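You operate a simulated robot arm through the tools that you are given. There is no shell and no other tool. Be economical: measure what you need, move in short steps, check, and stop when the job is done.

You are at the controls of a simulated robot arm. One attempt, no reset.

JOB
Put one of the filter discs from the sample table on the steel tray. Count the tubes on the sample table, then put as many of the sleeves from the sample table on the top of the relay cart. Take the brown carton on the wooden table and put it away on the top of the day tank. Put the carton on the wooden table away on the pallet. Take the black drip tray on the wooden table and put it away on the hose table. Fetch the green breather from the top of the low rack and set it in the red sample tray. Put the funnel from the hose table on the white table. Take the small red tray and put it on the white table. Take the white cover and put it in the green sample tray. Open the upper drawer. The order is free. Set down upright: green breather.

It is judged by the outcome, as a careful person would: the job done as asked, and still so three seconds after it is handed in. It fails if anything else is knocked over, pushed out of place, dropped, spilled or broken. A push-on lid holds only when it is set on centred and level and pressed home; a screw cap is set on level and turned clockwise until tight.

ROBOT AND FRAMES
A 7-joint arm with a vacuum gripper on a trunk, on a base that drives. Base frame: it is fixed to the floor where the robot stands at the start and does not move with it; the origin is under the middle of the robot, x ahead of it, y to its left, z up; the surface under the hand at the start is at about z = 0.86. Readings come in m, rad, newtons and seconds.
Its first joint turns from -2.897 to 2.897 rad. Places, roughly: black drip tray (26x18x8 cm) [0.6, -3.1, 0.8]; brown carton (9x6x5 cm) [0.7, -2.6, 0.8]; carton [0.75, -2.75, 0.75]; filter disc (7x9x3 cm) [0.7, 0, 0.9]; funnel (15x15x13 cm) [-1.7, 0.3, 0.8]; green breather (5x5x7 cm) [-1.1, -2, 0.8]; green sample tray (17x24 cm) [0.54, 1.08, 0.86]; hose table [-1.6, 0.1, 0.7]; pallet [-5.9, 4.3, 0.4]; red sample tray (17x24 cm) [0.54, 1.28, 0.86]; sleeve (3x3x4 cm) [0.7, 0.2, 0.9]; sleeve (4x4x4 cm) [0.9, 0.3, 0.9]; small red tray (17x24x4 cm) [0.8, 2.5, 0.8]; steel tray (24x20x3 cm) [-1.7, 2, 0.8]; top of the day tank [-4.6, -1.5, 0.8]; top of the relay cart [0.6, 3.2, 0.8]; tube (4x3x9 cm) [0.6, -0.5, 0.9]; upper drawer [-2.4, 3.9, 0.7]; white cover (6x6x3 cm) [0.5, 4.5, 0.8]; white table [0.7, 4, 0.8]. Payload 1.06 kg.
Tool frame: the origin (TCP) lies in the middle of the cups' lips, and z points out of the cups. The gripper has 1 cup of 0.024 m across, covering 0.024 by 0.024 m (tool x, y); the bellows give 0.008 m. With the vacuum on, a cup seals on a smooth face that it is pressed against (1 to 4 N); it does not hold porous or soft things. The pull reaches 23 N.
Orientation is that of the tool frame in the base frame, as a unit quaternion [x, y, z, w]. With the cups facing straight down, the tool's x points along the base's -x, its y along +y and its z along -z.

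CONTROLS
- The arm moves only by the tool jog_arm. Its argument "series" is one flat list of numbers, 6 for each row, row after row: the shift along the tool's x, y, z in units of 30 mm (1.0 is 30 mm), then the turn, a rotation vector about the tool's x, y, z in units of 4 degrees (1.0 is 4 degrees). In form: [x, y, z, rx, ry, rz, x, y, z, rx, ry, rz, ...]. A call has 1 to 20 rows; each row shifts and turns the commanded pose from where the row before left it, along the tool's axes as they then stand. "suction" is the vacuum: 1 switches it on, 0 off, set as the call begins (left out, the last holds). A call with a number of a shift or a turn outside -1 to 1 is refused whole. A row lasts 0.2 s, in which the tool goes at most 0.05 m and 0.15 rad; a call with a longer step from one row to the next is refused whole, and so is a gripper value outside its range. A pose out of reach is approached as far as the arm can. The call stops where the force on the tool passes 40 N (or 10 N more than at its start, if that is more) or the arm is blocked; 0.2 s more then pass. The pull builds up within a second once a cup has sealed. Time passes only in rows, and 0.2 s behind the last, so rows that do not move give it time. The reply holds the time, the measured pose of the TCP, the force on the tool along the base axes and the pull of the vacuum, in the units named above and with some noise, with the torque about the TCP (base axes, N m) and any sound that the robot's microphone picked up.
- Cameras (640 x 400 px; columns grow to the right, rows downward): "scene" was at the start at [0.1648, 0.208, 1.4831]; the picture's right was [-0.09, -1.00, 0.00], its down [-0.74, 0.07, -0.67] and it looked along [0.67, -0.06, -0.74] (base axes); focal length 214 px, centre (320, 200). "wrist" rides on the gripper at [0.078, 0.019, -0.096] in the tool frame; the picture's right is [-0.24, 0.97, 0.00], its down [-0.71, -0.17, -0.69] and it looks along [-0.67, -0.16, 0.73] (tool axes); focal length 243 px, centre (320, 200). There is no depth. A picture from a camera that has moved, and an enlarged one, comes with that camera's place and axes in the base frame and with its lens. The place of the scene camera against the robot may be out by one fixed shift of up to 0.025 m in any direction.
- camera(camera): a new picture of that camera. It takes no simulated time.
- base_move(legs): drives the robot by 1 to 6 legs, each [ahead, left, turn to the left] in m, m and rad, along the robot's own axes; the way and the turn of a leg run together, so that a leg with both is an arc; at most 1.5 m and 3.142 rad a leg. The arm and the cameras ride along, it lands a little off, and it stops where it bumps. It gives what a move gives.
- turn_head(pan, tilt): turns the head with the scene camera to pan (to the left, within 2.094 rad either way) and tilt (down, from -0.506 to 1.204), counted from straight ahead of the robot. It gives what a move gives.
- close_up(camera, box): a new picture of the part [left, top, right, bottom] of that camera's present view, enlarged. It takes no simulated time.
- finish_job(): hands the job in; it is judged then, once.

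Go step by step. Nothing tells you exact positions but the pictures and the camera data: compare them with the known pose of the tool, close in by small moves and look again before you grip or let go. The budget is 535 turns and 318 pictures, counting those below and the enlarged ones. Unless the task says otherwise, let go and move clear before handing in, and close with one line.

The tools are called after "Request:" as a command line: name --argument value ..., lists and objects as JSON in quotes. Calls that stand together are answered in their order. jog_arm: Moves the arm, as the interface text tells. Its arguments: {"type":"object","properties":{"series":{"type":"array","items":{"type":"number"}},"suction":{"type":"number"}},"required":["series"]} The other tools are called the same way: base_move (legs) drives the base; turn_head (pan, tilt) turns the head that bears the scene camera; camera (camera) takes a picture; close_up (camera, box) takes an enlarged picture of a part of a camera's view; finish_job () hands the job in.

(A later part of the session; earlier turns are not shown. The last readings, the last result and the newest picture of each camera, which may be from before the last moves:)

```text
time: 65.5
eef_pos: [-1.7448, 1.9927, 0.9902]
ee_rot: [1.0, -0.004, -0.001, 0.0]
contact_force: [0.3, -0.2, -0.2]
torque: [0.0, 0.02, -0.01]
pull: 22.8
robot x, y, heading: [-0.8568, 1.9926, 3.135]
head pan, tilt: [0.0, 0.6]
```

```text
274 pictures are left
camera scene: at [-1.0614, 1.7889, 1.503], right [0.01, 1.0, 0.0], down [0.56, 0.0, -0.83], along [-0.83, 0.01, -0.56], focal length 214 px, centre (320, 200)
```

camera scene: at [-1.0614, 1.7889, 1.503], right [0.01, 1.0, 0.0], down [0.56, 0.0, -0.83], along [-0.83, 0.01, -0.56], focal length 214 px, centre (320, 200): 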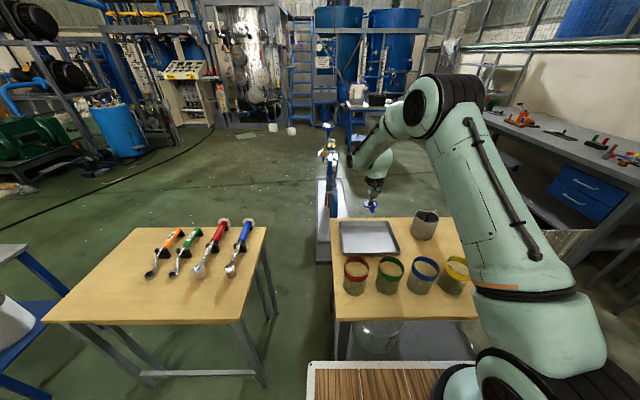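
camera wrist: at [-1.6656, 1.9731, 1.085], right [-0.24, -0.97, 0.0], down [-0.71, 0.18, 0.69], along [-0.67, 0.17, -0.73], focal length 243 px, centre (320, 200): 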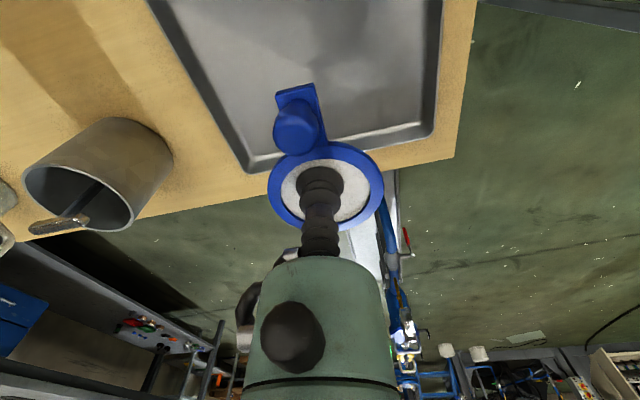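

Request:
jog_arm --series '[0, 0, 1, 0, 0, 0, 0, 0, 1, 0, 0, 0, 0, 0, 1, 0, 0, 0, 0, 0, 1, 0, 0, 0, 0, 0, 0.6, 0, 0, 0]'

Request:
close_up --camera "wrist" --box '[160, 40, 480, 240]'

```text
time: 66.7
eef_pos: [-1.7465, 1.9905, 0.852]
ee_rot: [1.0, -0.005, 0.0, -0.001]
contact_force: [0.9, 0.6, -0.2]
torque: [-0.02, 0.05, 0.03]
pull: 22.6
robot x, y, heading: [-0.8601, 1.9946, 3.133]
head pan, tilt: [0.0, 0.6]
```

```text
2.00 times, centred on (320, 140) of wrist
camera zoom: at [-1.6675, 1.9703, 0.9475], right [-0.24, -0.97, 0.0], down [-0.71, 0.18, 0.69], along [-0.67, 0.17, -0.73], focal length 485 px, centre (320, 320)
```

zoom: 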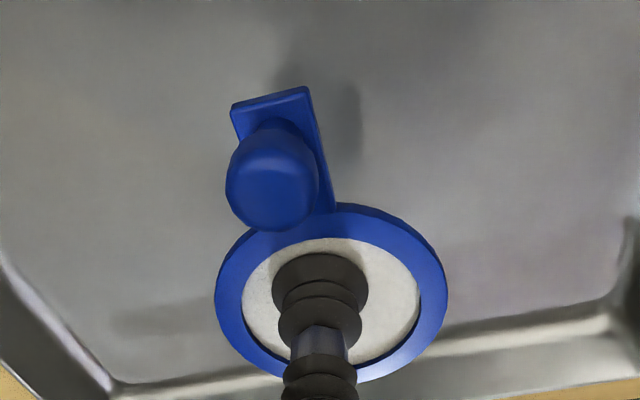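

Request:
jog_arm --series '[0, 0, 0.2, 0, 0, 0, 0, 0, 0.2, 0, 0, 0]'

Request:
jog_arm --series '[0, 0, 0.2, 0, 0, 0]'

Request:
jog_arm --series '[0, 0, 0.2, 0, 0, 0]'

```text
time: 67.3
eef_pos: [-1.7463, 1.9912, 0.8385]
ee_rot: [1.0, -0.005, 0.0, 0.0]
contact_force: [0.9, 0.1, -0.8]
torque: [-0.01, -0.01, 0.01]
pull: 22.4
robot x, y, heading: [-0.8538, 1.9941, 3.139]
head pan, tilt: [0.0, 0.6]
```

```text
time: 67.7
eef_pos: [-1.7462, 1.9918, 0.8335]
ee_rot: [1.0, -0.004, -0.001, -0.001]
contact_force: [-0.3, -0.1, 0.3]
torque: [0.03, 0.05, -0.02]
pull: 22.8
robot x, y, heading: [-0.8617, 1.9882, 3.134]
head pan, tilt: [0.0, 0.6]
```

```text
time: 68.1
eef_pos: [-1.7457, 1.993, 0.8271]
ee_rot: [1.0, -0.005, 0.0, 0.0]
contact_force: [-1.3, 0.1, -0.3]
torque: [0.03, 0.01, -0.01]
pull: 22.7
robot x, y, heading: [-0.8567, 1.9933, 3.132]
head pan, tilt: [0.0, 0.6]
```

Request:
jog_arm --series '[0, 0, 0.15, 0, 0, 0]'

Request:
jog_arm --series '[0, 0, 0.15, 0, 0, 0]'

Request:
jog_arm --series '[0, 0, 0.15, 0, 0, 0]'

Request:
close_up --camera "wrist" --box '[160, 40, 480, 240]'

```text
time: 68.5
eef_pos: [-1.7454, 1.993, 0.8227]
ee_rot: [1.0, -0.004, 0.0, 0.0]
contact_force: [-0.5, 0.7, -0.8]
torque: [-0.01, -0.01, -0.06]
pull: 22.6
robot x, y, heading: [-0.8564, 1.9928, 3.132]
head pan, tilt: [0.0, 0.6]
```

```text
time: 68.9
eef_pos: [-1.7453, 1.9926, 0.8198]
ee_rot: [1.0, -0.004, 0.001, -0.001]
contact_force: [-0.5, -0.3, -0.1]
torque: [0.0, -0.04, -0.03]
pull: 22.3
robot x, y, heading: [-0.8608, 1.9917, 3.128]
head pan, tilt: [0.0, 0.6]
```

```text
time: 69.3
eef_pos: [-1.744, 1.9924, 0.8155]
ee_rot: [1.0, -0.005, 0.0, 0.0]
contact_force: [-0.6, -0.2, -0.5]
torque: [0.01, 0.02, -0.01]
pull: 23.3
robot x, y, heading: [-0.8596, 1.9911, 3.139]
head pan, tilt: [0.0, 0.6]
```

```text
2.00 times, centred on (320, 140) of wrist
camera zoom: at [-1.6661, 1.9719, 0.9096], right [-0.24, -0.97, 0.0], down [-0.71, 0.18, 0.69], along [-0.66, 0.17, -0.73], focal length 485 px, centre (320, 320)
```

zoom: 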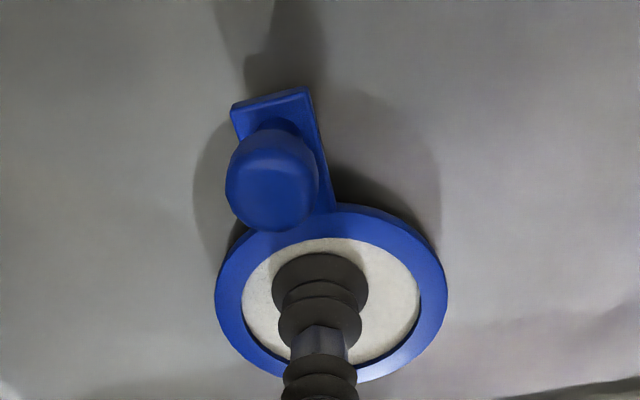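

Request:
jog_arm --series '[0, 0, 0.1, 0, 0, 0, 0, 0, 0.1, 0, 0, 0]'

Request:
jog_arm --series '[0, 0, 0.12, 0, 0, 0]'

Request:
jog_arm --series '[0, 0, 0.1, 0, 0, 0]'

```text
time: 69.9
eef_pos: [-1.7447, 1.9926, 0.8088]
ee_rot: [1.0, -0.004, 0.0, 0.0]
contact_force: [0.7, 0.0, -0.1]
torque: [-0.05, 0.0, 0.0]
pull: 23.2
robot x, y, heading: [-0.8568, 1.9916, 3.13]
head pan, tilt: [0.0, 0.6]
```

```text
time: 70.3
eef_pos: [-1.7443, 1.9922, 0.8059]
ee_rot: [1.0, -0.003, -0.001, 0.0]
contact_force: [2.4, -2.1, 16.7]
torque: [0.0, -0.02, -0.01]
pull: 22.9
robot x, y, heading: [-0.8599, 1.9909, 3.134]
head pan, tilt: [0.0, 0.6]
```

```text
time: 70.7
eef_pos: [-1.7451, 1.9919, 0.8039]
ee_rot: [1.0, -0.004, -0.002, -0.001]
contact_force: [-4.1, -1.8, 18.4]
torque: [0.01, -0.08, 0.01]
pull: 23.2
robot x, y, heading: [-0.8563, 1.9893, 3.131]
head pan, tilt: [0.0, 0.6]
```

Request:
jog_arm --series '[0, 0, -0.1, 0, 0, 0, 0, 0, 0, 0, 0, 0, 0, 0, 0, 0, 0, 0, 0, 0, 0, 0, 0, 0, 0, 0, -0.1, 0, 0, 0, 0, 0, -0.2, 0, 0, 0, 0, 0, -1, 0, 0, 0, 0, 0, -1, 0, 0, 0, 0, 0, -1, 0, 0, 0]' --suction 0

Request:
camera --camera "wrist"

```text
time: 72.7
eef_pos: [-1.7467, 1.9945, 0.9025]
ee_rot: [1.0, -0.003, 0.0, 0.0]
contact_force: [-0.6, -0.2, -0.1]
torque: [-0.03, 0.0, 0.03]
pull: 0.0
robot x, y, heading: [-0.8559, 1.9944, 3.129]
head pan, tilt: [0.0, 0.6]
```

```text
271 pictures are left
camera wrist: at [-1.6668, 1.9734, 0.998], right [-0.24, -0.97, 0.0], down [-0.71, 0.18, 0.68], along [-0.66, 0.17, -0.73], focal length 243 px, centre (320, 200)
```

wrist: 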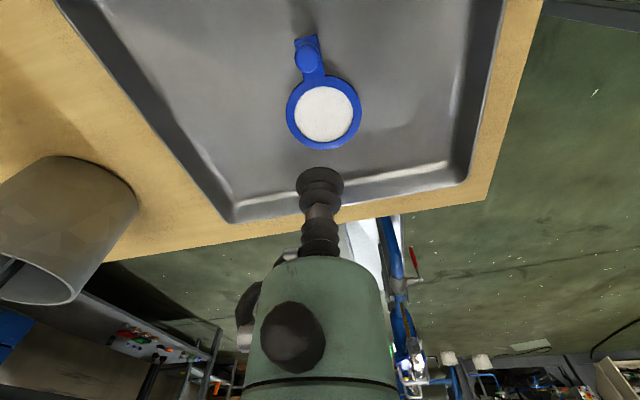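

Request:
jog_arm --series '[0, 0, -1, 0, 0, 0, 0, 0, -1, 0, 0, 0, 0, 0, -1, 0, 0, 0, 0, 0, -1, 0, 0, 0, 0, 0, -1, 0, 0, 0, 1, 0, -1, 0, 0, 0, 1, 0, -1, 0, 0, 0, 1, 0, -1, 0, 0, 0, 1, 0, 0, 0, 0, 0, 1, 0, 0, 0, 0, 0, 1, 0, 0, 0, 0, 0, 1, 0, 0, 0, 0, 0, 1, 0, 0, 0, 0, 0, 1, 0, 0, 0, 0, 0]'

Request:
base_move --legs '[[-0.25, 0, 0], [0, 1.4, 0], [0, 0.35, 0]]'

Request:
camera --camera "scene"

```text
time: 75.7
eef_pos: [-1.4724, 1.9901, 1.1422]
ee_rot: [1.0, -0.005, 0.0, 0.0]
contact_force: [0.6, -0.2, -0.5]
torque: [0.0, -0.01, -0.02]
pull: 0.1
robot x, y, heading: [-0.8567, 1.988, 3.133]
head pan, tilt: [0.0, 0.6]
```

```text
time: 85.9
eef_pos: [-1.2209, 0.254, 1.1447]
ee_rot: [1.0, 0.002, 0.0, 0.0]
contact_force: [-0.5, 0.7, -0.4]
torque: [0.01, -0.01, 0.02]
pull: 0.0
robot x, y, heading: [-0.6056, 0.2652, -3.138]
head pan, tilt: [0.0, 0.6]
```

```text
270 pictures are left
camera scene: at [-0.8069, 0.0591, 1.5029], right [-0.01, 1.0, 0.0], down [0.56, 0.0, -0.83], along [-0.83, 0.0, -0.56], focal length 214 px, centre (320, 200)
```

scene: 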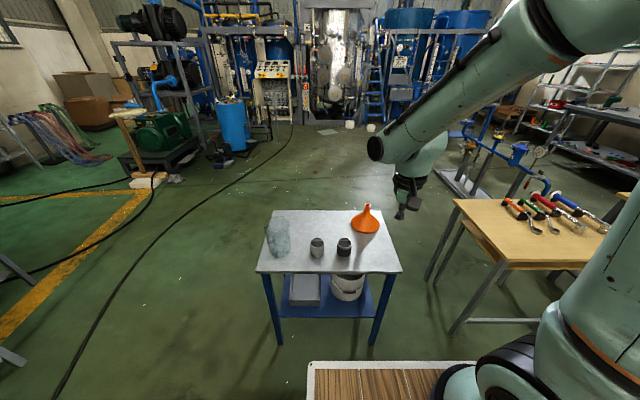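

Request:
close_up --camera "scene" --box '[250, 180, 410, 280]'

Request:
camera --camera "wrist"

```text
4.00 times, centred on (330, 230) of scene
camera zoom: at [-0.8069, 0.0591, 1.5029], right [-0.01, 1.0, 0.0], down [0.56, 0.0, -0.83], along [-0.83, 0.0, -0.56], focal length 858 px, centre (280, 80)
```

zoom: 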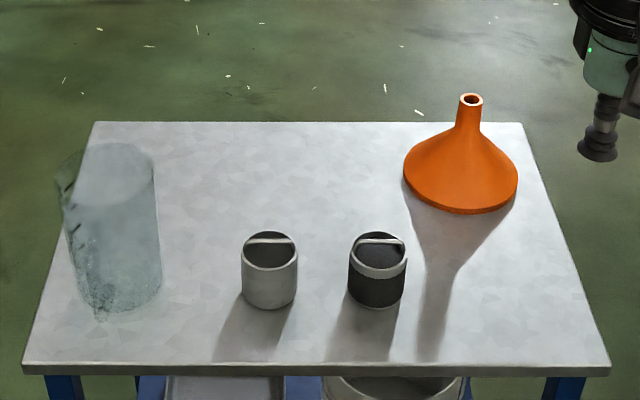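

```text
268 pictures are left
camera wrist: at [-1.1419, 0.2351, 1.2381], right [-0.23, -0.97, 0.0], down [-0.71, 0.17, 0.69], along [-0.67, 0.16, -0.73], focal length 243 px, centre (320, 200)
```

wrist: 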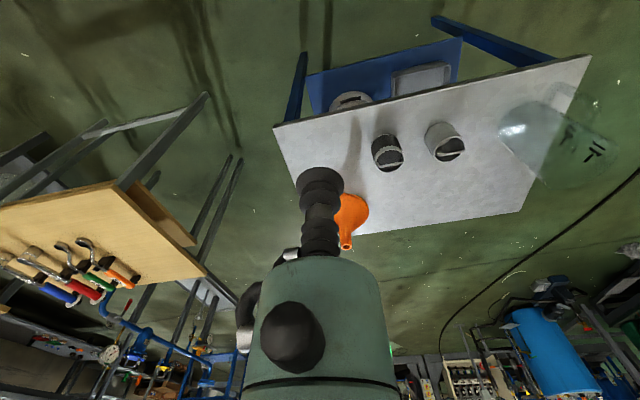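

Request:
base_move --legs '[[0.23, 0, 0]]'

Request:
camera --camera "wrist"

```text
time: 87.6
eef_pos: [-1.4508, 0.2554, 1.1426]
ee_rot: [1.0, 0.001, 0.0, 0.0]
contact_force: [0.2, -0.2, -0.7]
torque: [-0.02, 0.01, 0.01]
pull: 0.1
robot x, y, heading: [-0.8328, 0.2638, -3.138]
head pan, tilt: [0.0, 0.6]
```

```text
267 pictures are left
camera wrist: at [-1.3719, 0.2362, 1.238], right [-0.23, -0.97, 0.0], down [-0.71, 0.17, 0.68], along [-0.67, 0.16, -0.73], focal length 243 px, centre (320, 200)
```

wrist: 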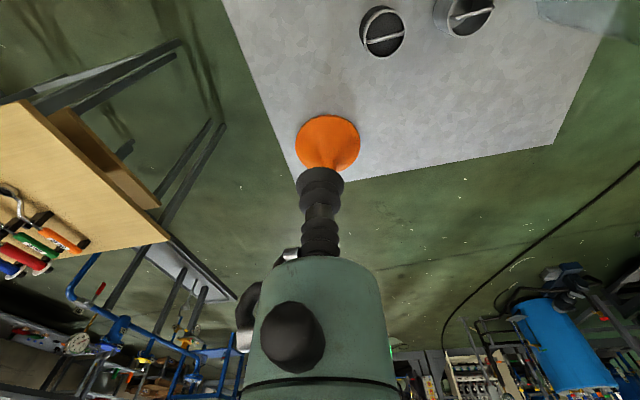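

Request:
jog_arm --series '[-1, -0.2, 0, 0, 0, 0, -1, -0.2, 0, 0, 0, 0, -1, -0.2, 0.5, 0, 0, 0, -1, -0.2, 1, 0, 0, 0, 0, 0, 1, 0, 0, 0]'

Request:
close_up --camera "wrist" --box '[160, 40, 480, 240]'

Request:
close_up --camera "scene" --box '[290, 200, 450, 300]'

```text
time: 88.8
eef_pos: [-1.5708, 0.2793, 1.0654]
ee_rot: [1.0, 0.001, 0.0, 0.0]
contact_force: [0.2, -0.1, 0.5]
torque: [0.0, 0.01, 0.03]
pull: 0.0
robot x, y, heading: [-0.8333, 0.2638, -3.139]
head pan, tilt: [0.0, 0.6]
```

```text
2.00 times, centred on (320, 140) of wrist
camera zoom: at [-1.4922, 0.2603, 1.1607], right [-0.23, -0.97, 0.0], down [-0.71, 0.17, 0.69], along [-0.67, 0.16, -0.73], focal length 485 px, centre (320, 320)
```

zoom: 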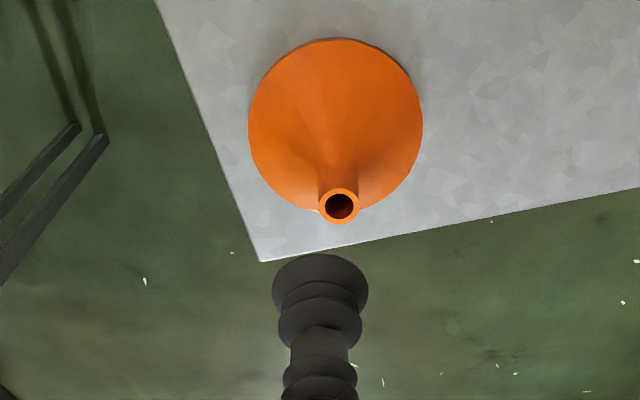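

```text
4.00 times, centred on (370, 250) of scene
camera zoom: at [-1.0372, 0.059, 1.503], right [0.0, 1.0, 0.0], down [0.56, 0.0, -0.83], along [-0.83, 0.0, -0.56], focal length 858 px, centre (120, 0)
```

zoom: 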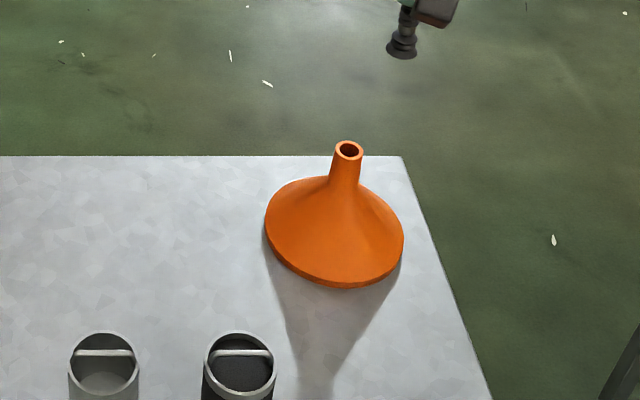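

Request:
jog_arm --series '[-1, -0.23, 0.5, 0, 0, 0, -1, 0, 0.5, 0, 0, 0, -0.7, 0, 1, 0, 0, 0, 0, 0, 1, 0, 0, 0, 0, 0, 1, 0, 0, 0, 0, 0, 0.4, 0, 0, 0]'

Request:
close_up --camera "wrist" --box '[160, 40, 480, 240]'

```text
time: 90.2
eef_pos: [-1.6507, 0.2859, 0.9359]
ee_rot: [1.0, 0.0, 0.0, 0.0]
contact_force: [0.2, -0.6, -0.3]
torque: [0.0, -0.01, -0.01]
pull: 0.1
robot x, y, heading: [-0.8378, 0.2614, -3.139]
head pan, tilt: [0.0, 0.6]
```

```text
2.00 times, centred on (320, 140) of wrist
camera zoom: at [-1.5716, 0.2668, 1.0301], right [-0.23, -0.97, 0.0], down [-0.71, 0.17, 0.69], along [-0.67, 0.16, -0.73], focal length 485 px, centre (320, 320)
```

zoom: 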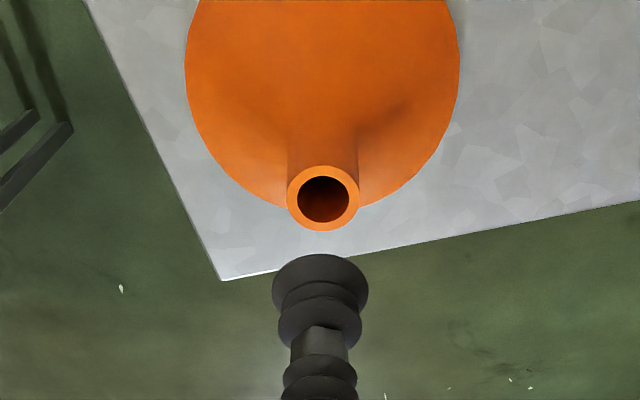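

Request:
jog_arm --series '[0.03, 0, 1, 0, 0, 0, 0, 0, 0.3, 0, 0, 0, 0, 0, 0, 0, 0, 0]' --suction 1

Request:
close_up --camera "wrist" --box '[240, 90, 400, 190]'

```text
time: 91.0
eef_pos: [-1.651, 0.2874, 0.8959]
ee_rot: [1.0, 0.001, 0.0, 0.0]
contact_force: [0.2, -0.8, 0.7]
torque: [0.01, 0.02, 0.01]
pull: 0.0
robot x, y, heading: [-0.8349, 0.2661, -3.141]
head pan, tilt: [0.0, 0.6]
```

```text
4.00 times, centred on (320, 140) of wrist
camera zoom: at [-1.5715, 0.2684, 0.9902], right [-0.23, -0.97, 0.0], down [-0.71, 0.17, 0.69], along [-0.67, 0.16, -0.73], focal length 970 px, centre (320, 440)
```

zoom: 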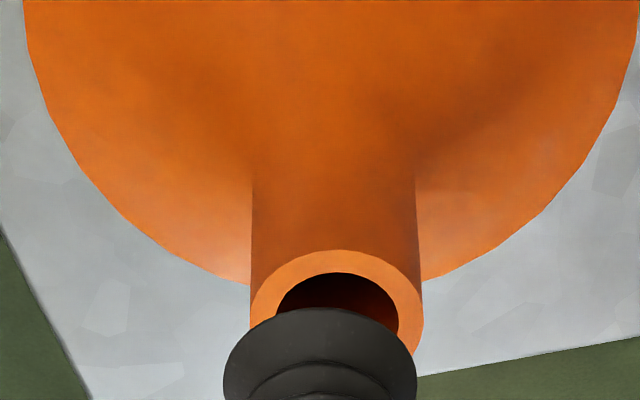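

Request:
jog_arm --series '[0, 0.08, 0.15, 0, 0, 0, 0, 0, 0.15, 0, 0, 0, 0, 0, 0.1, 0, 0, 0, 0, 0, 0, 0, 0, 0]'

Request:
jog_arm --series '[0, 0, 0.1, 0, 0, 0, 0, 0, 0, 0, 0, 0, 0, 0, 0, 0, 0, 0]'

Request:
close_up --camera "wrist" --box '[240, 90, 400, 190]'

```text
time: 92.0
eef_pos: [-1.651, 0.2838, 0.8839]
ee_rot: [1.0, 0.001, 0.0, 0.0]
contact_force: [0.2, -0.2, 0.5]
torque: [0.0, -0.03, -0.02]
pull: 0.0
robot x, y, heading: [-0.8324, 0.2607, -3.138]
head pan, tilt: [0.0, 0.6]
```

```text
time: 92.8
eef_pos: [-1.6515, 0.2837, 0.8817]
ee_rot: [1.0, 0.001, 0.0, 0.0]
contact_force: [0.2, 1.0, -0.3]
torque: [-0.04, 0.02, -0.01]
pull: 0.0
robot x, y, heading: [-0.8369, 0.2628, -3.141]
head pan, tilt: [0.0, 0.6]
```

```text
4.00 times, centred on (320, 140) of wrist
camera zoom: at [-1.5723, 0.2638, 0.9758], right [-0.23, -0.97, 0.0], down [-0.71, 0.17, 0.68], along [-0.67, 0.16, -0.73], focal length 970 px, centre (320, 440)
```

zoom: 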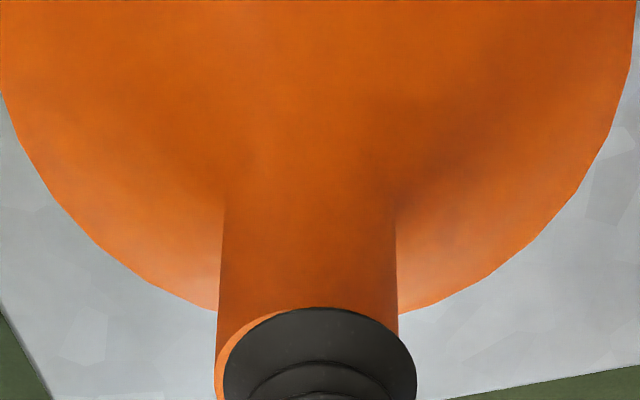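

Request:
jog_arm --series '[0, -0.05, 0.1, 0, 0, 0, 0, 0, 0, 0, 0, 0]'

Request:
jog_arm --series '[0, 0, 0.1, 0, 0, 0, 0, 0, 0, 0, 0, 0]'

Request:
jog_arm --series '[0, 0, 0.1, 0, 0, 0, 0, 0, 0, 0, 0, 0]'

```text
time: 93.4
eef_pos: [-1.6507, 0.2846, 0.8785]
ee_rot: [1.0, 0.002, -0.001, 0.0]
contact_force: [0.5, -0.8, 0.5]
torque: [-0.01, -0.04, -0.04]
pull: 0.0
robot x, y, heading: [-0.8346, 0.2682, -3.139]
head pan, tilt: [0.0, 0.6]
```

```text
time: 94.0
eef_pos: [-1.6508, 0.2849, 0.8761]
ee_rot: [1.0, 0.001, 0.0, 0.0]
contact_force: [0.0, 0.7, -0.3]
torque: [-0.04, 0.0, 0.01]
pull: 0.1
robot x, y, heading: [-0.8342, 0.2626, -3.141]
head pan, tilt: [0.0, 0.6]
```

```text
time: 94.6
eef_pos: [-1.6513, 0.285, 0.8727]
ee_rot: [1.0, 0.0, 0.0, 0.001]
contact_force: [-0.1, -0.2, -0.6]
torque: [-0.03, 0.01, -0.02]
pull: 0.1
robot x, y, heading: [-0.8314, 0.2632, -3.138]
head pan, tilt: [0.0, 0.6]
```

Request:
jog_arm --series '[0, 0, 0.1, 0, 0, 0, 0, 0, 0.08, 0, 0, 0, 0, 0, 0, 0, 0, 0]'

Request:
close_up --camera "wrist" --box '[240, 90, 400, 190]'

```text
time: 95.4
eef_pos: [-1.6501, 0.2846, 0.8676]
ee_rot: [1.0, 0.001, 0.0, 0.0]
contact_force: [0.1, 0.1, 0.3]
torque: [0.01, 0.03, -0.03]
pull: 0.0
robot x, y, heading: [-0.835, 0.2648, -3.141]
head pan, tilt: [0.0, 0.6]
```

```text
4.00 times, centred on (320, 140) of wrist
camera zoom: at [-1.5716, 0.2654, 0.9624], right [-0.23, -0.97, 0.0], down [-0.71, 0.17, 0.68], along [-0.67, 0.16, -0.73], focal length 970 px, centre (320, 440)
```

zoom: 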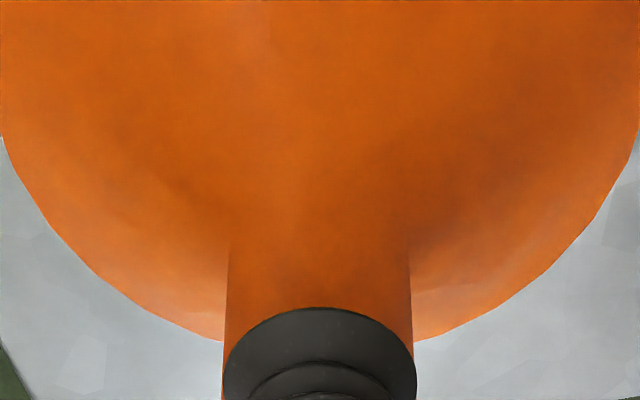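

Request:
jog_arm --series '[0, 0, 0.1, 0, 0, 0, 0, 0, 0, 0, 0, 0]'

Request:
jog_arm --series '[0, 0, 0.1, 0, 0, 0, 0, 0, 0, 0, 0, 0]'

Request:
jog_arm --series '[0, 0, 0.1, 0, 0, 0, 0, 0, 0, 0, 0, 0]'

Request:
jog_arm --series '[0, 0, 0.1, 0, 0, 0, 0, 0, 0, 0, 0, 0]'

```text
time: 96.0
eef_pos: [-1.6506, 0.2851, 0.8654]
ee_rot: [1.0, 0.001, 0.001, 0.0]
contact_force: [-0.1, 0.0, 0.6]
torque: [-0.02, 0.0, -0.01]
pull: 0.0
robot x, y, heading: [-0.8363, 0.2647, -3.138]
head pan, tilt: [0.0, 0.6]
```

```text
time: 96.6
eef_pos: [-1.6514, 0.2864, 0.8617]
ee_rot: [1.0, 0.001, 0.0, -0.001]
contact_force: [0.8, -1.3, 1.9]
torque: [0.01, 0.03, 0.01]
pull: 0.1
robot x, y, heading: [-0.8347, 0.2642, -3.14]
head pan, tilt: [0.0, 0.6]
```

```text
time: 97.2
eef_pos: [-1.6508, 0.285, 0.8596]
ee_rot: [1.0, 0.001, 0.0, 0.0]
contact_force: [0.7, -1.5, 4.4]
torque: [0.03, 0.06, 0.02]
pull: 0.1
robot x, y, heading: [-0.8344, 0.2634, -3.142]
head pan, tilt: [0.0, 0.6]
```

```text
time: 97.8
eef_pos: [-1.6521, 0.2856, 0.8574]
ee_rot: [1.0, 0.001, 0.0, 0.0]
contact_force: [2.5, 0.1, 8.2]
torque: [0.0, 0.1, -0.03]
pull: 0.1
robot x, y, heading: [-0.8291, 0.2643, -3.137]
head pan, tilt: [0.0, 0.6]
```

Request:
jog_arm --series '[0, 0, -0.6, 0, 0, 0, -0.4, 0, 0, 0, 0, 0, 0, 0, 0.3, 0, 0, 0]'

Request:
close_up --camera "wrist" --box '[240, 90, 400, 190]'

Request:
close_up --camera "scene" --box '[320, 200, 440, 275]'

```text
time: 98.6
eef_pos: [-1.6634, 0.2849, 0.8663]
ee_rot: [1.0, 0.002, 0.0, 0.0]
contact_force: [0.5, -1.0, -0.3]
torque: [0.03, 0.02, 0.0]
pull: 22.7
robot x, y, heading: [-0.837, 0.2612, -3.14]
head pan, tilt: [0.0, 0.6]
```

```text
4.00 times, centred on (320, 140) of wrist
camera zoom: at [-1.5845, 0.2651, 0.9608], right [-0.23, -0.97, 0.0], down [-0.71, 0.17, 0.68], along [-0.67, 0.16, -0.73], focal length 970 px, centre (320, 440)
```

zoom: 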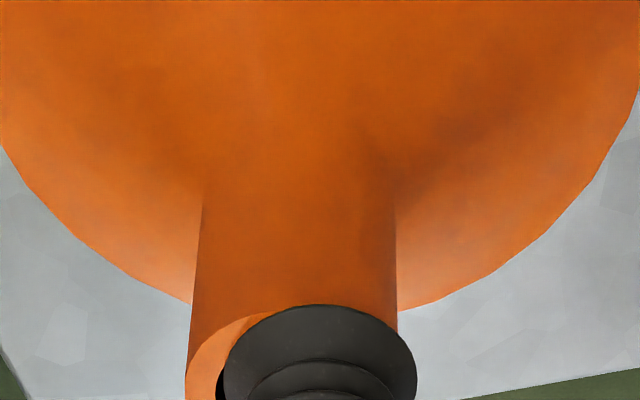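

```text
5.33 times, centred on (380, 238) of scene
camera zoom: at [-1.0376, 0.0589, 1.5029], right [0.0, 1.0, 0.0], down [0.56, 0.0, -0.83], along [-0.83, 0.0, -0.56], focal length 1144 px, centre (0, 0)
```

zoom: 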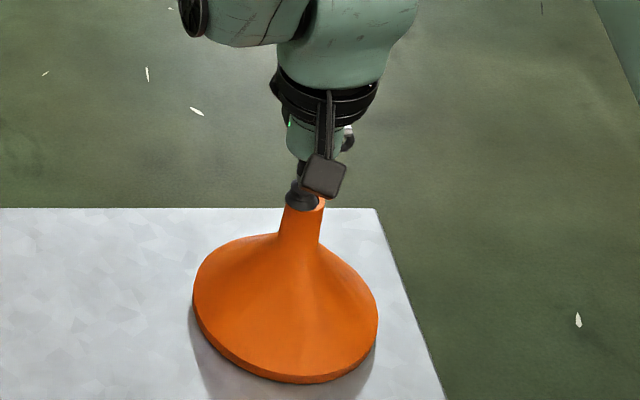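

Request:
jog_arm --series '[0, 0, -0.5, 0, 0, 0, 0, 0, -0.7, 0, 0, 0, 0, 0, -1, 0, 0, 0, 0, 0, 0, 0, 0, 0]'

Request:
close_up --camera "scene" --box '[320, 175, 440, 250]'

```text
time: 99.6
eef_pos: [-1.6615, 0.2883, 0.9311]
ee_rot: [1.0, 0.001, 0.0, 0.0]
contact_force: [0.3, -0.2, -1.3]
torque: [0.05, -0.03, -0.02]
pull: 22.3
robot x, y, heading: [-0.8329, 0.2653, -3.141]
head pan, tilt: [0.0, 0.6]
```

```text
5.33 times, centred on (380, 212) of scene
camera zoom: at [-1.0377, 0.0589, 1.5029], right [0.0, 1.0, 0.0], down [0.57, 0.0, -0.82], along [-0.82, 0.0, -0.57], focal length 1144 px, centre (0, 133)
```

zoom: 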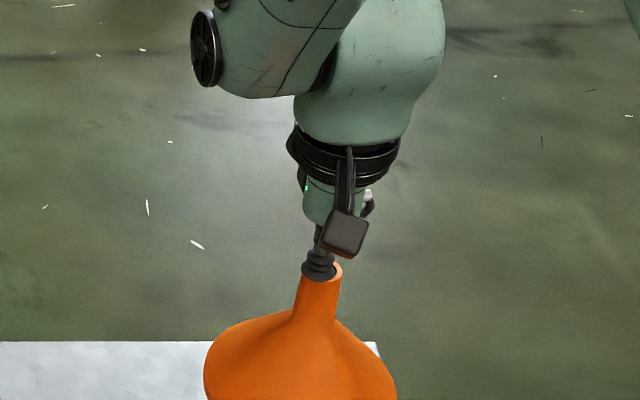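

Request:
jog_arm --series '[0, 0, -1, 0, 0, 0, 0, 0, -1, 0, 0, 0, 0, 0, -1, 0, 0, 0, 1, 0, -1, 0, 0, 0, 1, 0, -1, 0, 0, 0, 1, 0, -1, 0, 0, 0, 1, 0, -1, 0, 0, 0, 1, 0, -1, 0, 0, 0, 1, 0, 0, 0, 0, 0, 1, 0, 0, 0, 0, 0, 1, 0, 0, 0, 0, 0]'

Request:
base_move --legs '[[-0.4, 0, 0], [0, 0, -1.571], [1.4, 0, 0], [1.4, 0, 0], [0.85, 0, 0]]'

Request:
turn_head --pan -0.8 --tilt 0.5

Request:
camera --camera "scene"

```text
time: 102.0
eef_pos: [-1.4246, 0.2848, 1.1722]
ee_rot: [1.0, 0.001, 0.0, 0.0]
contact_force: [-0.5, -0.6, -1.4]
torque: [-0.05, -0.02, -0.03]
pull: 23.2
robot x, y, heading: [-0.837, 0.2615, -3.141]
head pan, tilt: [0.0, 0.6]
```

```text
time: 125.5
eef_pos: [-0.5123, 4.4993, 1.1724]
ee_rot: [0.715, -0.7, 0.0, 0.0]
contact_force: [-0.1, 0.1, -1.1]
torque: [0.01, 0.01, -0.03]
pull: 22.9
robot x, y, heading: [-0.5221, 3.9112, 1.594]
head pan, tilt: [0.0, 0.6]
```

```text
time: 126.6
eef_pos: [-0.5127, 4.4994, 1.1723]
ee_rot: [0.714, -0.7, 0.0, 0.0]
contact_force: [-0.7, 0.3, -0.9]
torque: [-0.01, -0.02, 0.02]
pull: 22.9
robot x, y, heading: [-0.522, 3.9102, 1.595]
head pan, tilt: [-0.799, 0.499]
```

```text
257 pictures are left
camera scene: at [-0.6851, 4.0777, 1.512], right [0.71, -0.7, 0.0], down [-0.34, -0.34, -0.88], along [0.62, 0.63, -0.48], focal length 214 px, centre (320, 200)
```

scene: 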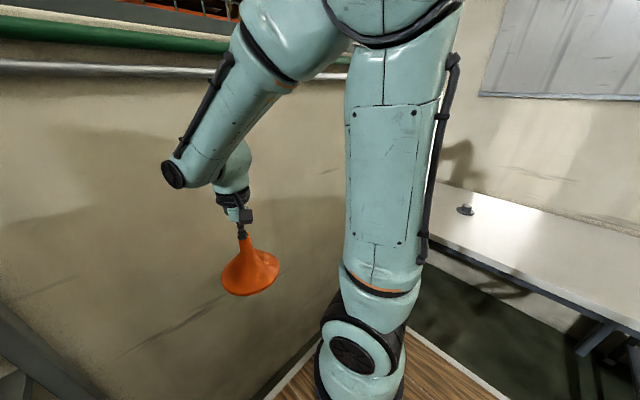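

Request:
base_move --legs '[[0, 0, -1.594]]'

Request:
turn_head --pan 0.0 --tilt 0.6

Request:
camera --camera "scene"

```text
time: 131.1
eef_pos: [0.059, 3.829, 1.172]
ee_rot: [0.052, 0.999, 0.0, 0.0]
contact_force: [-0.6, -0.2, -1.2]
torque: [-0.05, -0.02, -0.01]
pull: 23.1
robot x, y, heading: [-0.5201, 3.9108, -0.107]
head pan, tilt: [-0.799, 0.499]
```

```text
time: 132.2
eef_pos: [0.0594, 3.8279, 1.1724]
ee_rot: [0.053, 0.999, 0.0, 0.0]
contact_force: [0.6, 0.3, -0.7]
torque: [-0.02, 0.01, 0.02]
pull: 23.1
robot x, y, heading: [-0.524, 3.914, -0.109]
head pan, tilt: [0.0, 0.6]
```

```text
256 pictures are left
camera scene: at [-0.3274, 4.1058, 1.5029], right [-0.11, -0.99, 0.0], down [-0.56, 0.06, -0.83], along [0.82, -0.09, -0.56], focal length 214 px, centre (320, 200)
```

scene: 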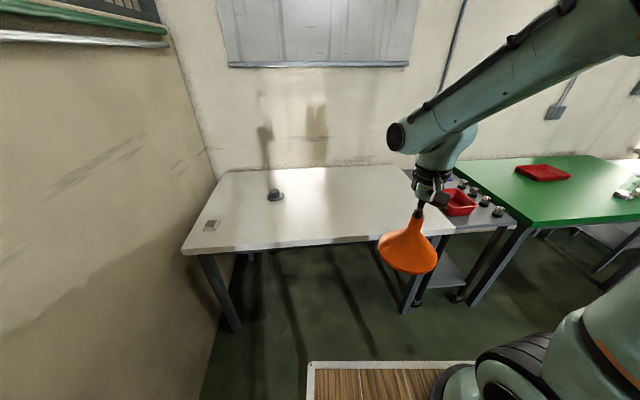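

Request:
base_move --legs '[[0, 0, 0.107], [0.36, 0, 0]]'

Request:
camera --camera "scene"

Request:
camera --camera "wrist"

```text
time: 135.0
eef_pos: [0.4118, 3.8867, 1.1721]
ee_rot: [0.001, 1.0, 0.001, 0.0]
contact_force: [-0.6, 0.5, -0.7]
torque: [-0.02, 0.0, 0.03]
pull: 23.1
robot x, y, heading: [-0.1748, 3.9098, -0.004]
head pan, tilt: [0.0, 0.6]
```

```text
255 pictures are left
camera scene: at [-0.0001, 4.1252, 1.5029], right [0.0, -1.0, 0.0], down [-0.56, 0.0, -0.83], along [0.83, 0.0, -0.56], focal length 214 px, centre (320, 200)
```

scene: 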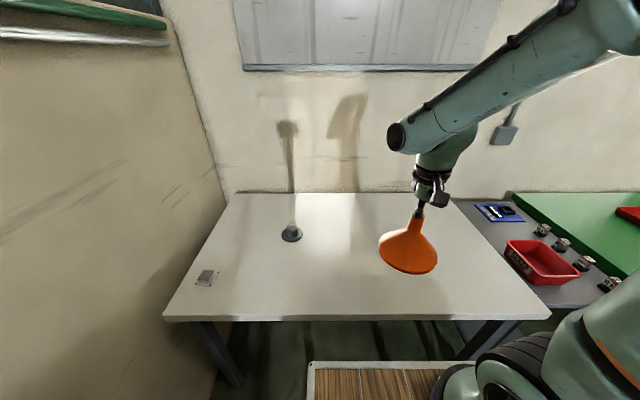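

```text
254 pictures are left
camera wrist: at [0.3348, 3.9055, 1.2667], right [0.24, 0.97, 0.0], down [0.71, -0.17, 0.69], along [0.67, -0.16, -0.73], focal length 243 px, centre (320, 200)
```

wrist: 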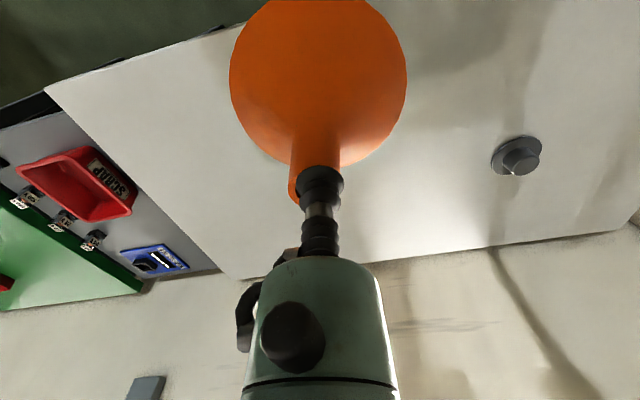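

Request:
jog_arm --series '[-1, 0.31, 0, 0, 0, 0, -1, 0.31, 0, 0, 0, 0, -1, 0.31, 0, 0, 0, 0, -1, 0.31, 0, 0, 0, 0, -1, 0.31, 0, 0, 0, 0, -1, 0.31, 0.5, 0, 0, 0, -1, 0.31, 0.8, 0, 0, 0, -1, 0.31, 0.8, 0, 0, 0, -1, 0.31, 0.8, 0, 0, 0, -0.6, 0.31, 0.8, 0, 0, 0, 0, 0, 0.8, 0, 0, 0, 0, 0, 0.8, 0, 0, 0]'

Request:
close_up --camera "scene" --box '[240, 150, 440, 275]'

```text
time: 137.6
eef_pos: [0.7025, 3.9801, 1.0107]
ee_rot: [0.002, 1.0, 0.0, 0.0]
contact_force: [0.1, -0.6, -1.0]
torque: [-0.01, -0.03, -0.01]
pull: 22.5
robot x, y, heading: [-0.179, 3.9125, -0.002]
head pan, tilt: [0.0, 0.6]
```

```text
3.20 times, centred on (340, 212) of scene
camera zoom: at [-0.0005, 4.1252, 1.5029], right [0.0, -1.0, 0.0], down [-0.56, 0.0, -0.83], along [0.83, 0.0, -0.56], focal length 686 px, centre (256, 160)
```

zoom: 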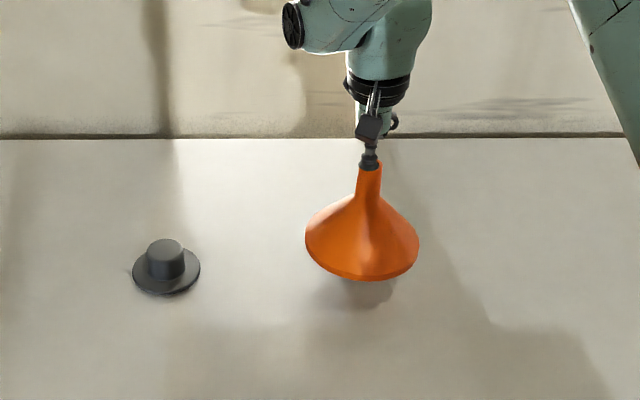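

Request:
jog_arm --series '[0, 0, 0.6, 0, 0, 0, 0, 0, 0.6, 0, 0, 0, 0, 0, 0.5, 0, 0, 0, 0, 0, 0.3, 0, 0, 0]'

Request:
close_up --camera "scene" --box '[280, 180, 400, 255]'

```text
time: 138.6
eef_pos: [0.7014, 3.9792, 0.9525]
ee_rot: [0.002, 1.0, 0.0, 0.0]
contact_force: [-0.3, -1.0, -1.1]
torque: [-0.01, -0.01, -0.03]
pull: 22.5
robot x, y, heading: [-0.1732, 3.908, -0.004]
head pan, tilt: [0.0, 0.6]
```

```text
5.33 times, centred on (340, 218) of scene
camera zoom: at [-0.0003, 4.1252, 1.5029], right [0.0, -1.0, 0.0], down [-0.56, 0.0, -0.83], along [0.83, 0.0, -0.56], focal length 1144 px, centre (213, 107)
```

zoom: 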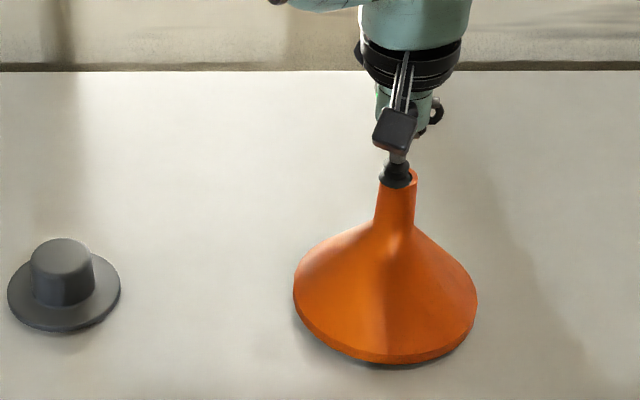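

Close to contact; I'll step down to find it.

Request:
jog_arm --series '[0, 0, 0.15, 0, 0, 0, 0, 0, 0.15, 0, 0, 0]'

Request:
jog_arm --series '[0, 0, 0.15, 0, 0, 0]'

Request:
jog_arm --series '[0, 0, 0.15, 0, 0, 0]'

Request:
jog_arm --series '[0, 0, 0.15, 0, 0, 0]'

```text
time: 139.2
eef_pos: [0.7007, 3.9809, 0.9452]
ee_rot: [0.001, 1.0, 0.0, 0.001]
contact_force: [-3.0, 1.6, 7.7]
torque: [-0.06, -0.11, 0.03]
pull: 22.8
robot x, y, heading: [-0.1752, 3.9085, -0.001]
head pan, tilt: [0.0, 0.6]
```

```text
time: 139.6
eef_pos: [0.7007, 3.9793, 0.9419]
ee_rot: [0.002, 1.0, 0.0, 0.002]
contact_force: [4.5, 3.3, 17.5]
torque: [-0.18, -0.03, -0.02]
pull: 23.1
robot x, y, heading: [-0.1771, 3.9107, -0.002]
head pan, tilt: [0.0, 0.6]
```

```text
time: 140.0
eef_pos: [0.7023, 3.9795, 0.9373]
ee_rot: [0.002, 1.0, 0.0, 0.001]
contact_force: [6.9, 3.7, 20.4]
torque: [-0.23, 0.01, 0.13]
pull: 22.6
robot x, y, heading: [-0.1728, 3.9093, -0.011]
head pan, tilt: [0.0, 0.6]
```

```text
time: 140.4
eef_pos: [0.7019, 3.9795, 0.9355]
ee_rot: [0.002, 1.0, 0.001, 0.004]
contact_force: [-0.6, 0.3, 13.2]
torque: [-0.16, -0.03, -0.1]
pull: 23.6
robot x, y, heading: [-0.1706, 3.9133, -0.002]
head pan, tilt: [0.0, 0.6]
stopped in row 1: the force on the tool passed its limit at 44 N (the readings are from after the stop); the commanded pose is now the measured one
```

Contact; release and rise.

Request:
jog_arm --series '[0, 0, -0.1, 0, 0, 0, 0, 0, 0, 0, 0, 0, 0, 0, 0, 0, 0, 0, 0, 0, -0.2, 0, 0, 0, 0, 0, -0.3, 0, 0, 0, 0, 0, -1, 0, 0, 0, 0, 0, -1, 0, 0, 0]' --suction 0

Request:
close_up --camera "scene" --box '[240, 150, 440, 275]'

```text
time: 142.0
eef_pos: [0.7011, 3.9814, 1.0129]
ee_rot: [0.001, 1.0, 0.0, 0.002]
contact_force: [0.1, 0.5, -1.4]
torque: [-0.01, 0.04, -0.02]
pull: 0.1
robot x, y, heading: [-0.1763, 3.9093, -0.006]
head pan, tilt: [0.0, 0.6]
```

```text
3.20 times, centred on (340, 212) of scene
camera zoom: at [0.0002, 4.1253, 1.5029], right [0.0, -1.0, 0.0], down [-0.57, 0.0, -0.82], along [0.82, 0.0, -0.57], focal length 686 px, centre (256, 160)
```

zoom: 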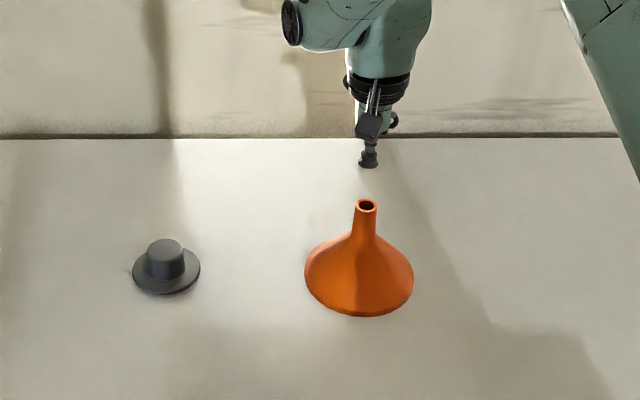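

Request:
close_up --camera "scene" --box '[170, 240, 250, 300]'

Request:
close_up --camera "scene" --box '[450, 180, 640, 310]'

```text
6.67 times, centred on (210, 270) of scene
camera zoom: at [0.0002, 4.1253, 1.5029], right [0.0, -1.0, 0.0], down [-0.57, 0.0, -0.82], along [0.82, 0.0, -0.57], focal length 1430 px, centre (1053, -267)
```

zoom: 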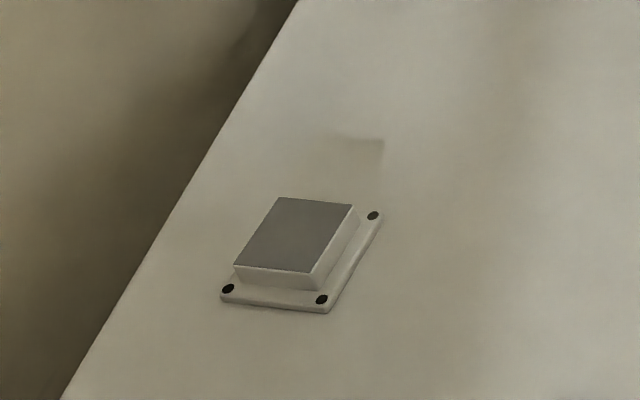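

```text
3.08 times, centred on (545, 245) of scene
camera zoom: at [0.0002, 4.1253, 1.5029], right [0.0, -1.0, 0.0], down [-0.57, 0.0, -0.82], along [0.82, 0.0, -0.57], focal length 660 px, centre (-372, 62)
```

zoom: 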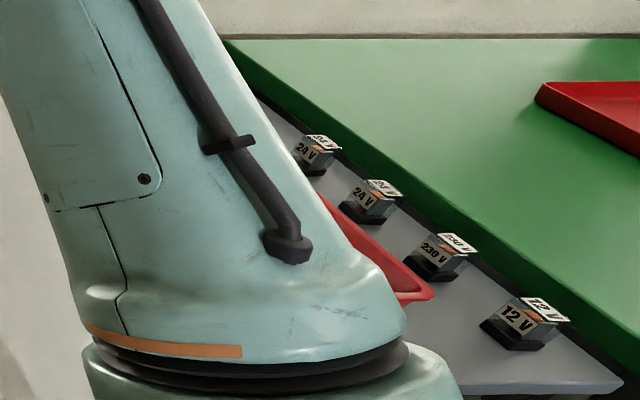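

Request:
jog_arm --series '[0, 0, -1, 0, 0, 0, 0, 0, -1, 0, 0, 0, 0, 0, -1, 0, 0, 0, 1, 0.5, -0.5, 0, 0, 0, 1, 1, 0, 0, 0, 0, 1, 1, 0, 0, 0, 0, 1, 1, 0, 0, 0, 0, 1, 1, 0, 0, 0, 0, 1, 1, 0, 0, 0, 0, 1, 1, 0, 0, 0, 0, 1, 1, 0, 0, 0, 0, 0.3, 1, 0, 0, 0, 0, 0, 1, 0, 0, 0, 0, 0, 1, 0, 0, 0, 0, 0, 1, 0, 0, 0, 0, 0, 1, 0, 0, 0, 0, 0, 1, 0, 0, 0, 0, 0, 1, 0, 0, 0, 0]'

Request:
camera --camera "wrist"

```text
time: 145.8
eef_pos: [0.4507, 4.4148, 1.1183]
ee_rot: [0.001, 1.0, 0.002, 0.002]
contact_force: [-0.7, 0.2, -0.5]
torque: [0.0, -0.01, 0.01]
pull: 0.1
robot x, y, heading: [-0.1771, 3.9093, -0.001]
head pan, tilt: [0.0, 0.6]
```

```text
248 pictures are left
camera wrist: at [0.3735, 4.434, 1.2126], right [0.24, 0.97, 0.0], down [0.7, -0.18, 0.69], along [0.67, -0.16, -0.73], focal length 243 px, centre (320, 200)
```

wrist: 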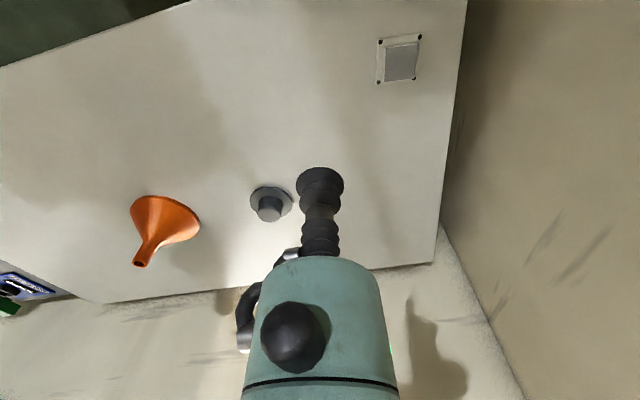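

Request:
jog_arm --series '[-0.7, 1, 0, 0, 0, 0, -0.67, 1, 0.5, 0, 0, 0, 0, 0.8, 1, 0, 0, 0, 0, 0.8, 1, 0, 0, 0, 0, 0, 1, 0, 0, 0, 0, 0, 1, 0, 0, 0, 0, 0, 1, 0, 0, 0, 0, 0, 1, 0, 0, 0]'

Request:
close_up --camera "wrist" --box '[160, 40, 480, 240]'

```text
time: 147.6
eef_pos: [0.4934, 4.5206, 0.9235]
ee_rot: [0.002, 1.0, 0.001, 0.003]
contact_force: [0.4, -0.1, -0.2]
torque: [0.01, 0.0, 0.04]
pull: 0.1
out of reach, approached as far as the arm can: row 4
robot x, y, heading: [-0.1783, 3.909, -0.003]
head pan, tilt: [0.0, 0.6]
```

```text
2.00 times, centred on (320, 140) of wrist
camera zoom: at [0.4159, 4.5397, 1.0178], right [0.24, 0.97, 0.0], down [0.7, -0.17, 0.69], along [0.67, -0.16, -0.73], focal length 485 px, centre (320, 320)
```

zoom: 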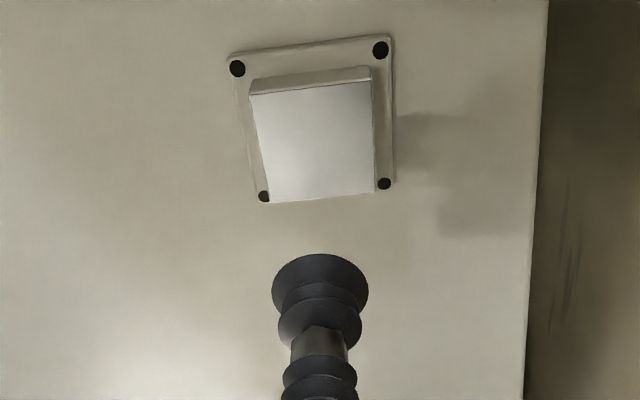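

Request:
jog_arm --series '[0, 0, 1, 0, 0, 0, 0, 0, 1, 0, 0, 0, 0, 0, 0.5, 0, 0, 0]' --suction 1

Request:
jog_arm --series '[0, 0, 0.15, 0, 0, 0, 0, 0, 0.1, 0, 0, 0]'

Request:
jog_arm --series '[0, 0, 0.15, 0, 0, 0]'

```text
time: 148.4
eef_pos: [0.4938, 4.52, 0.8494]
ee_rot: [0.003, 1.0, 0.001, 0.002]
contact_force: [0.8, 0.0, -0.2]
torque: [-0.01, -0.01, 0.01]
pull: 0.0
robot x, y, heading: [-0.177, 3.9093, -0.006]
head pan, tilt: [0.0, 0.6]
```

```text
time: 149.0
eef_pos: [0.4946, 4.5204, 0.8428]
ee_rot: [0.002, 1.0, 0.001, 0.003]
contact_force: [-3.0, -2.5, 11.5]
torque: [-0.03, 0.02, -0.03]
pull: 23.2
robot x, y, heading: [-0.1777, 3.9142, -0.006]
head pan, tilt: [0.0, 0.6]
```

```text
time: 149.4
eef_pos: [0.4941, 4.5209, 0.8365]
ee_rot: [0.001, 1.0, 0.001, 0.003]
contact_force: [-2.4, -1.0, 18.9]
torque: [-0.01, 0.05, 0.14]
pull: 22.7
robot x, y, heading: [-0.1776, 3.9081, -0.004]
head pan, tilt: [0.0, 0.6]
```

Request:
jog_arm --series '[0, 0, -0.5, 0, 0, 0, 0, 0, -1, 0, 0, 0, 0, 0, -1, 0, 0, 0, 0, 0, -1, 0, 0, 0, 0, 0, -1, 0, 0, 0, 0, 0, -1, 0, 0, 0, 0, 0, -1, 0, 0, 0, 0, 0, -1, 0, 0, 0, 0, 0, -1, 0, 0, 0, 0, -1, -1, 0, 0, 0, 0, -1, -1, 0, 0, 0, 0, -1, 0, 0, 0, 0, 0, -1, 0, 0, 0, 0, 0, -1, 0, 0, 0, 0, 0, -1, 0, 0, 0, 0, 0.3, -1, 0, 0, 0, 0, 0.3, -1, 0, 0, 0, 0, 0.3, -1, 0, 0, 0, 0, 0, -1, 0, 0, 0, 0, 0, -1, 0, 0, 0, 0]'

Request:
jog_arm --series '[0, -1, 0, 0, 0, 0, 0, -1, 0, 0, 0, 0, 0, -1, 0, 0, 0, 0, 0, -1, 0, 0, 0, 0, 0, -1, 0, 0, 0, 0, 0, -1, 0, 0, 0, 0]'

Request:
camera --camera "scene"

```text
time: 153.6
eef_pos: [0.4679, 4.1902, 1.151]
ee_rot: [0.002, 1.0, 0.001, 0.002]
contact_force: [-0.6, 0.3, -2.3]
torque: [-0.03, -0.02, 0.01]
pull: 23.0
robot x, y, heading: [-0.1732, 3.9095, -0.001]
head pan, tilt: [0.0, 0.6]
```

```text
time: 155.0
eef_pos: [0.4632, 4.0102, 1.1496]
ee_rot: [0.001, 1.0, 0.0, 0.002]
contact_force: [-0.4, 0.3, -2.7]
torque: [0.01, -0.01, 0.0]
pull: 22.9
robot x, y, heading: [-0.177, 3.9139, -0.007]
head pan, tilt: [0.0, 0.6]
```

```text
246 pictures are left
camera scene: at [-0.0001, 4.1256, 1.5029], right [0.0, -1.0, 0.0], down [-0.57, 0.0, -0.82], along [0.82, 0.0, -0.57], focal length 214 px, centre (320, 200)
```

scene: 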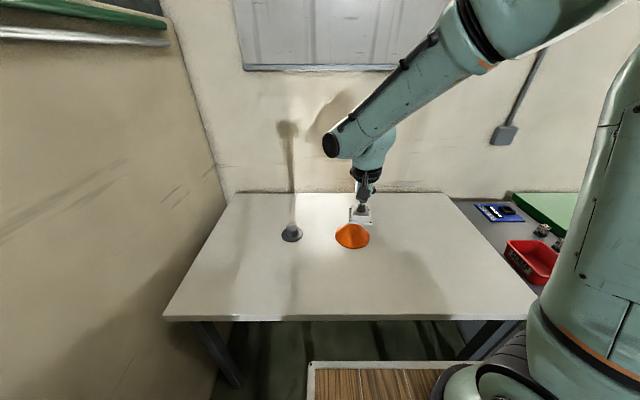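

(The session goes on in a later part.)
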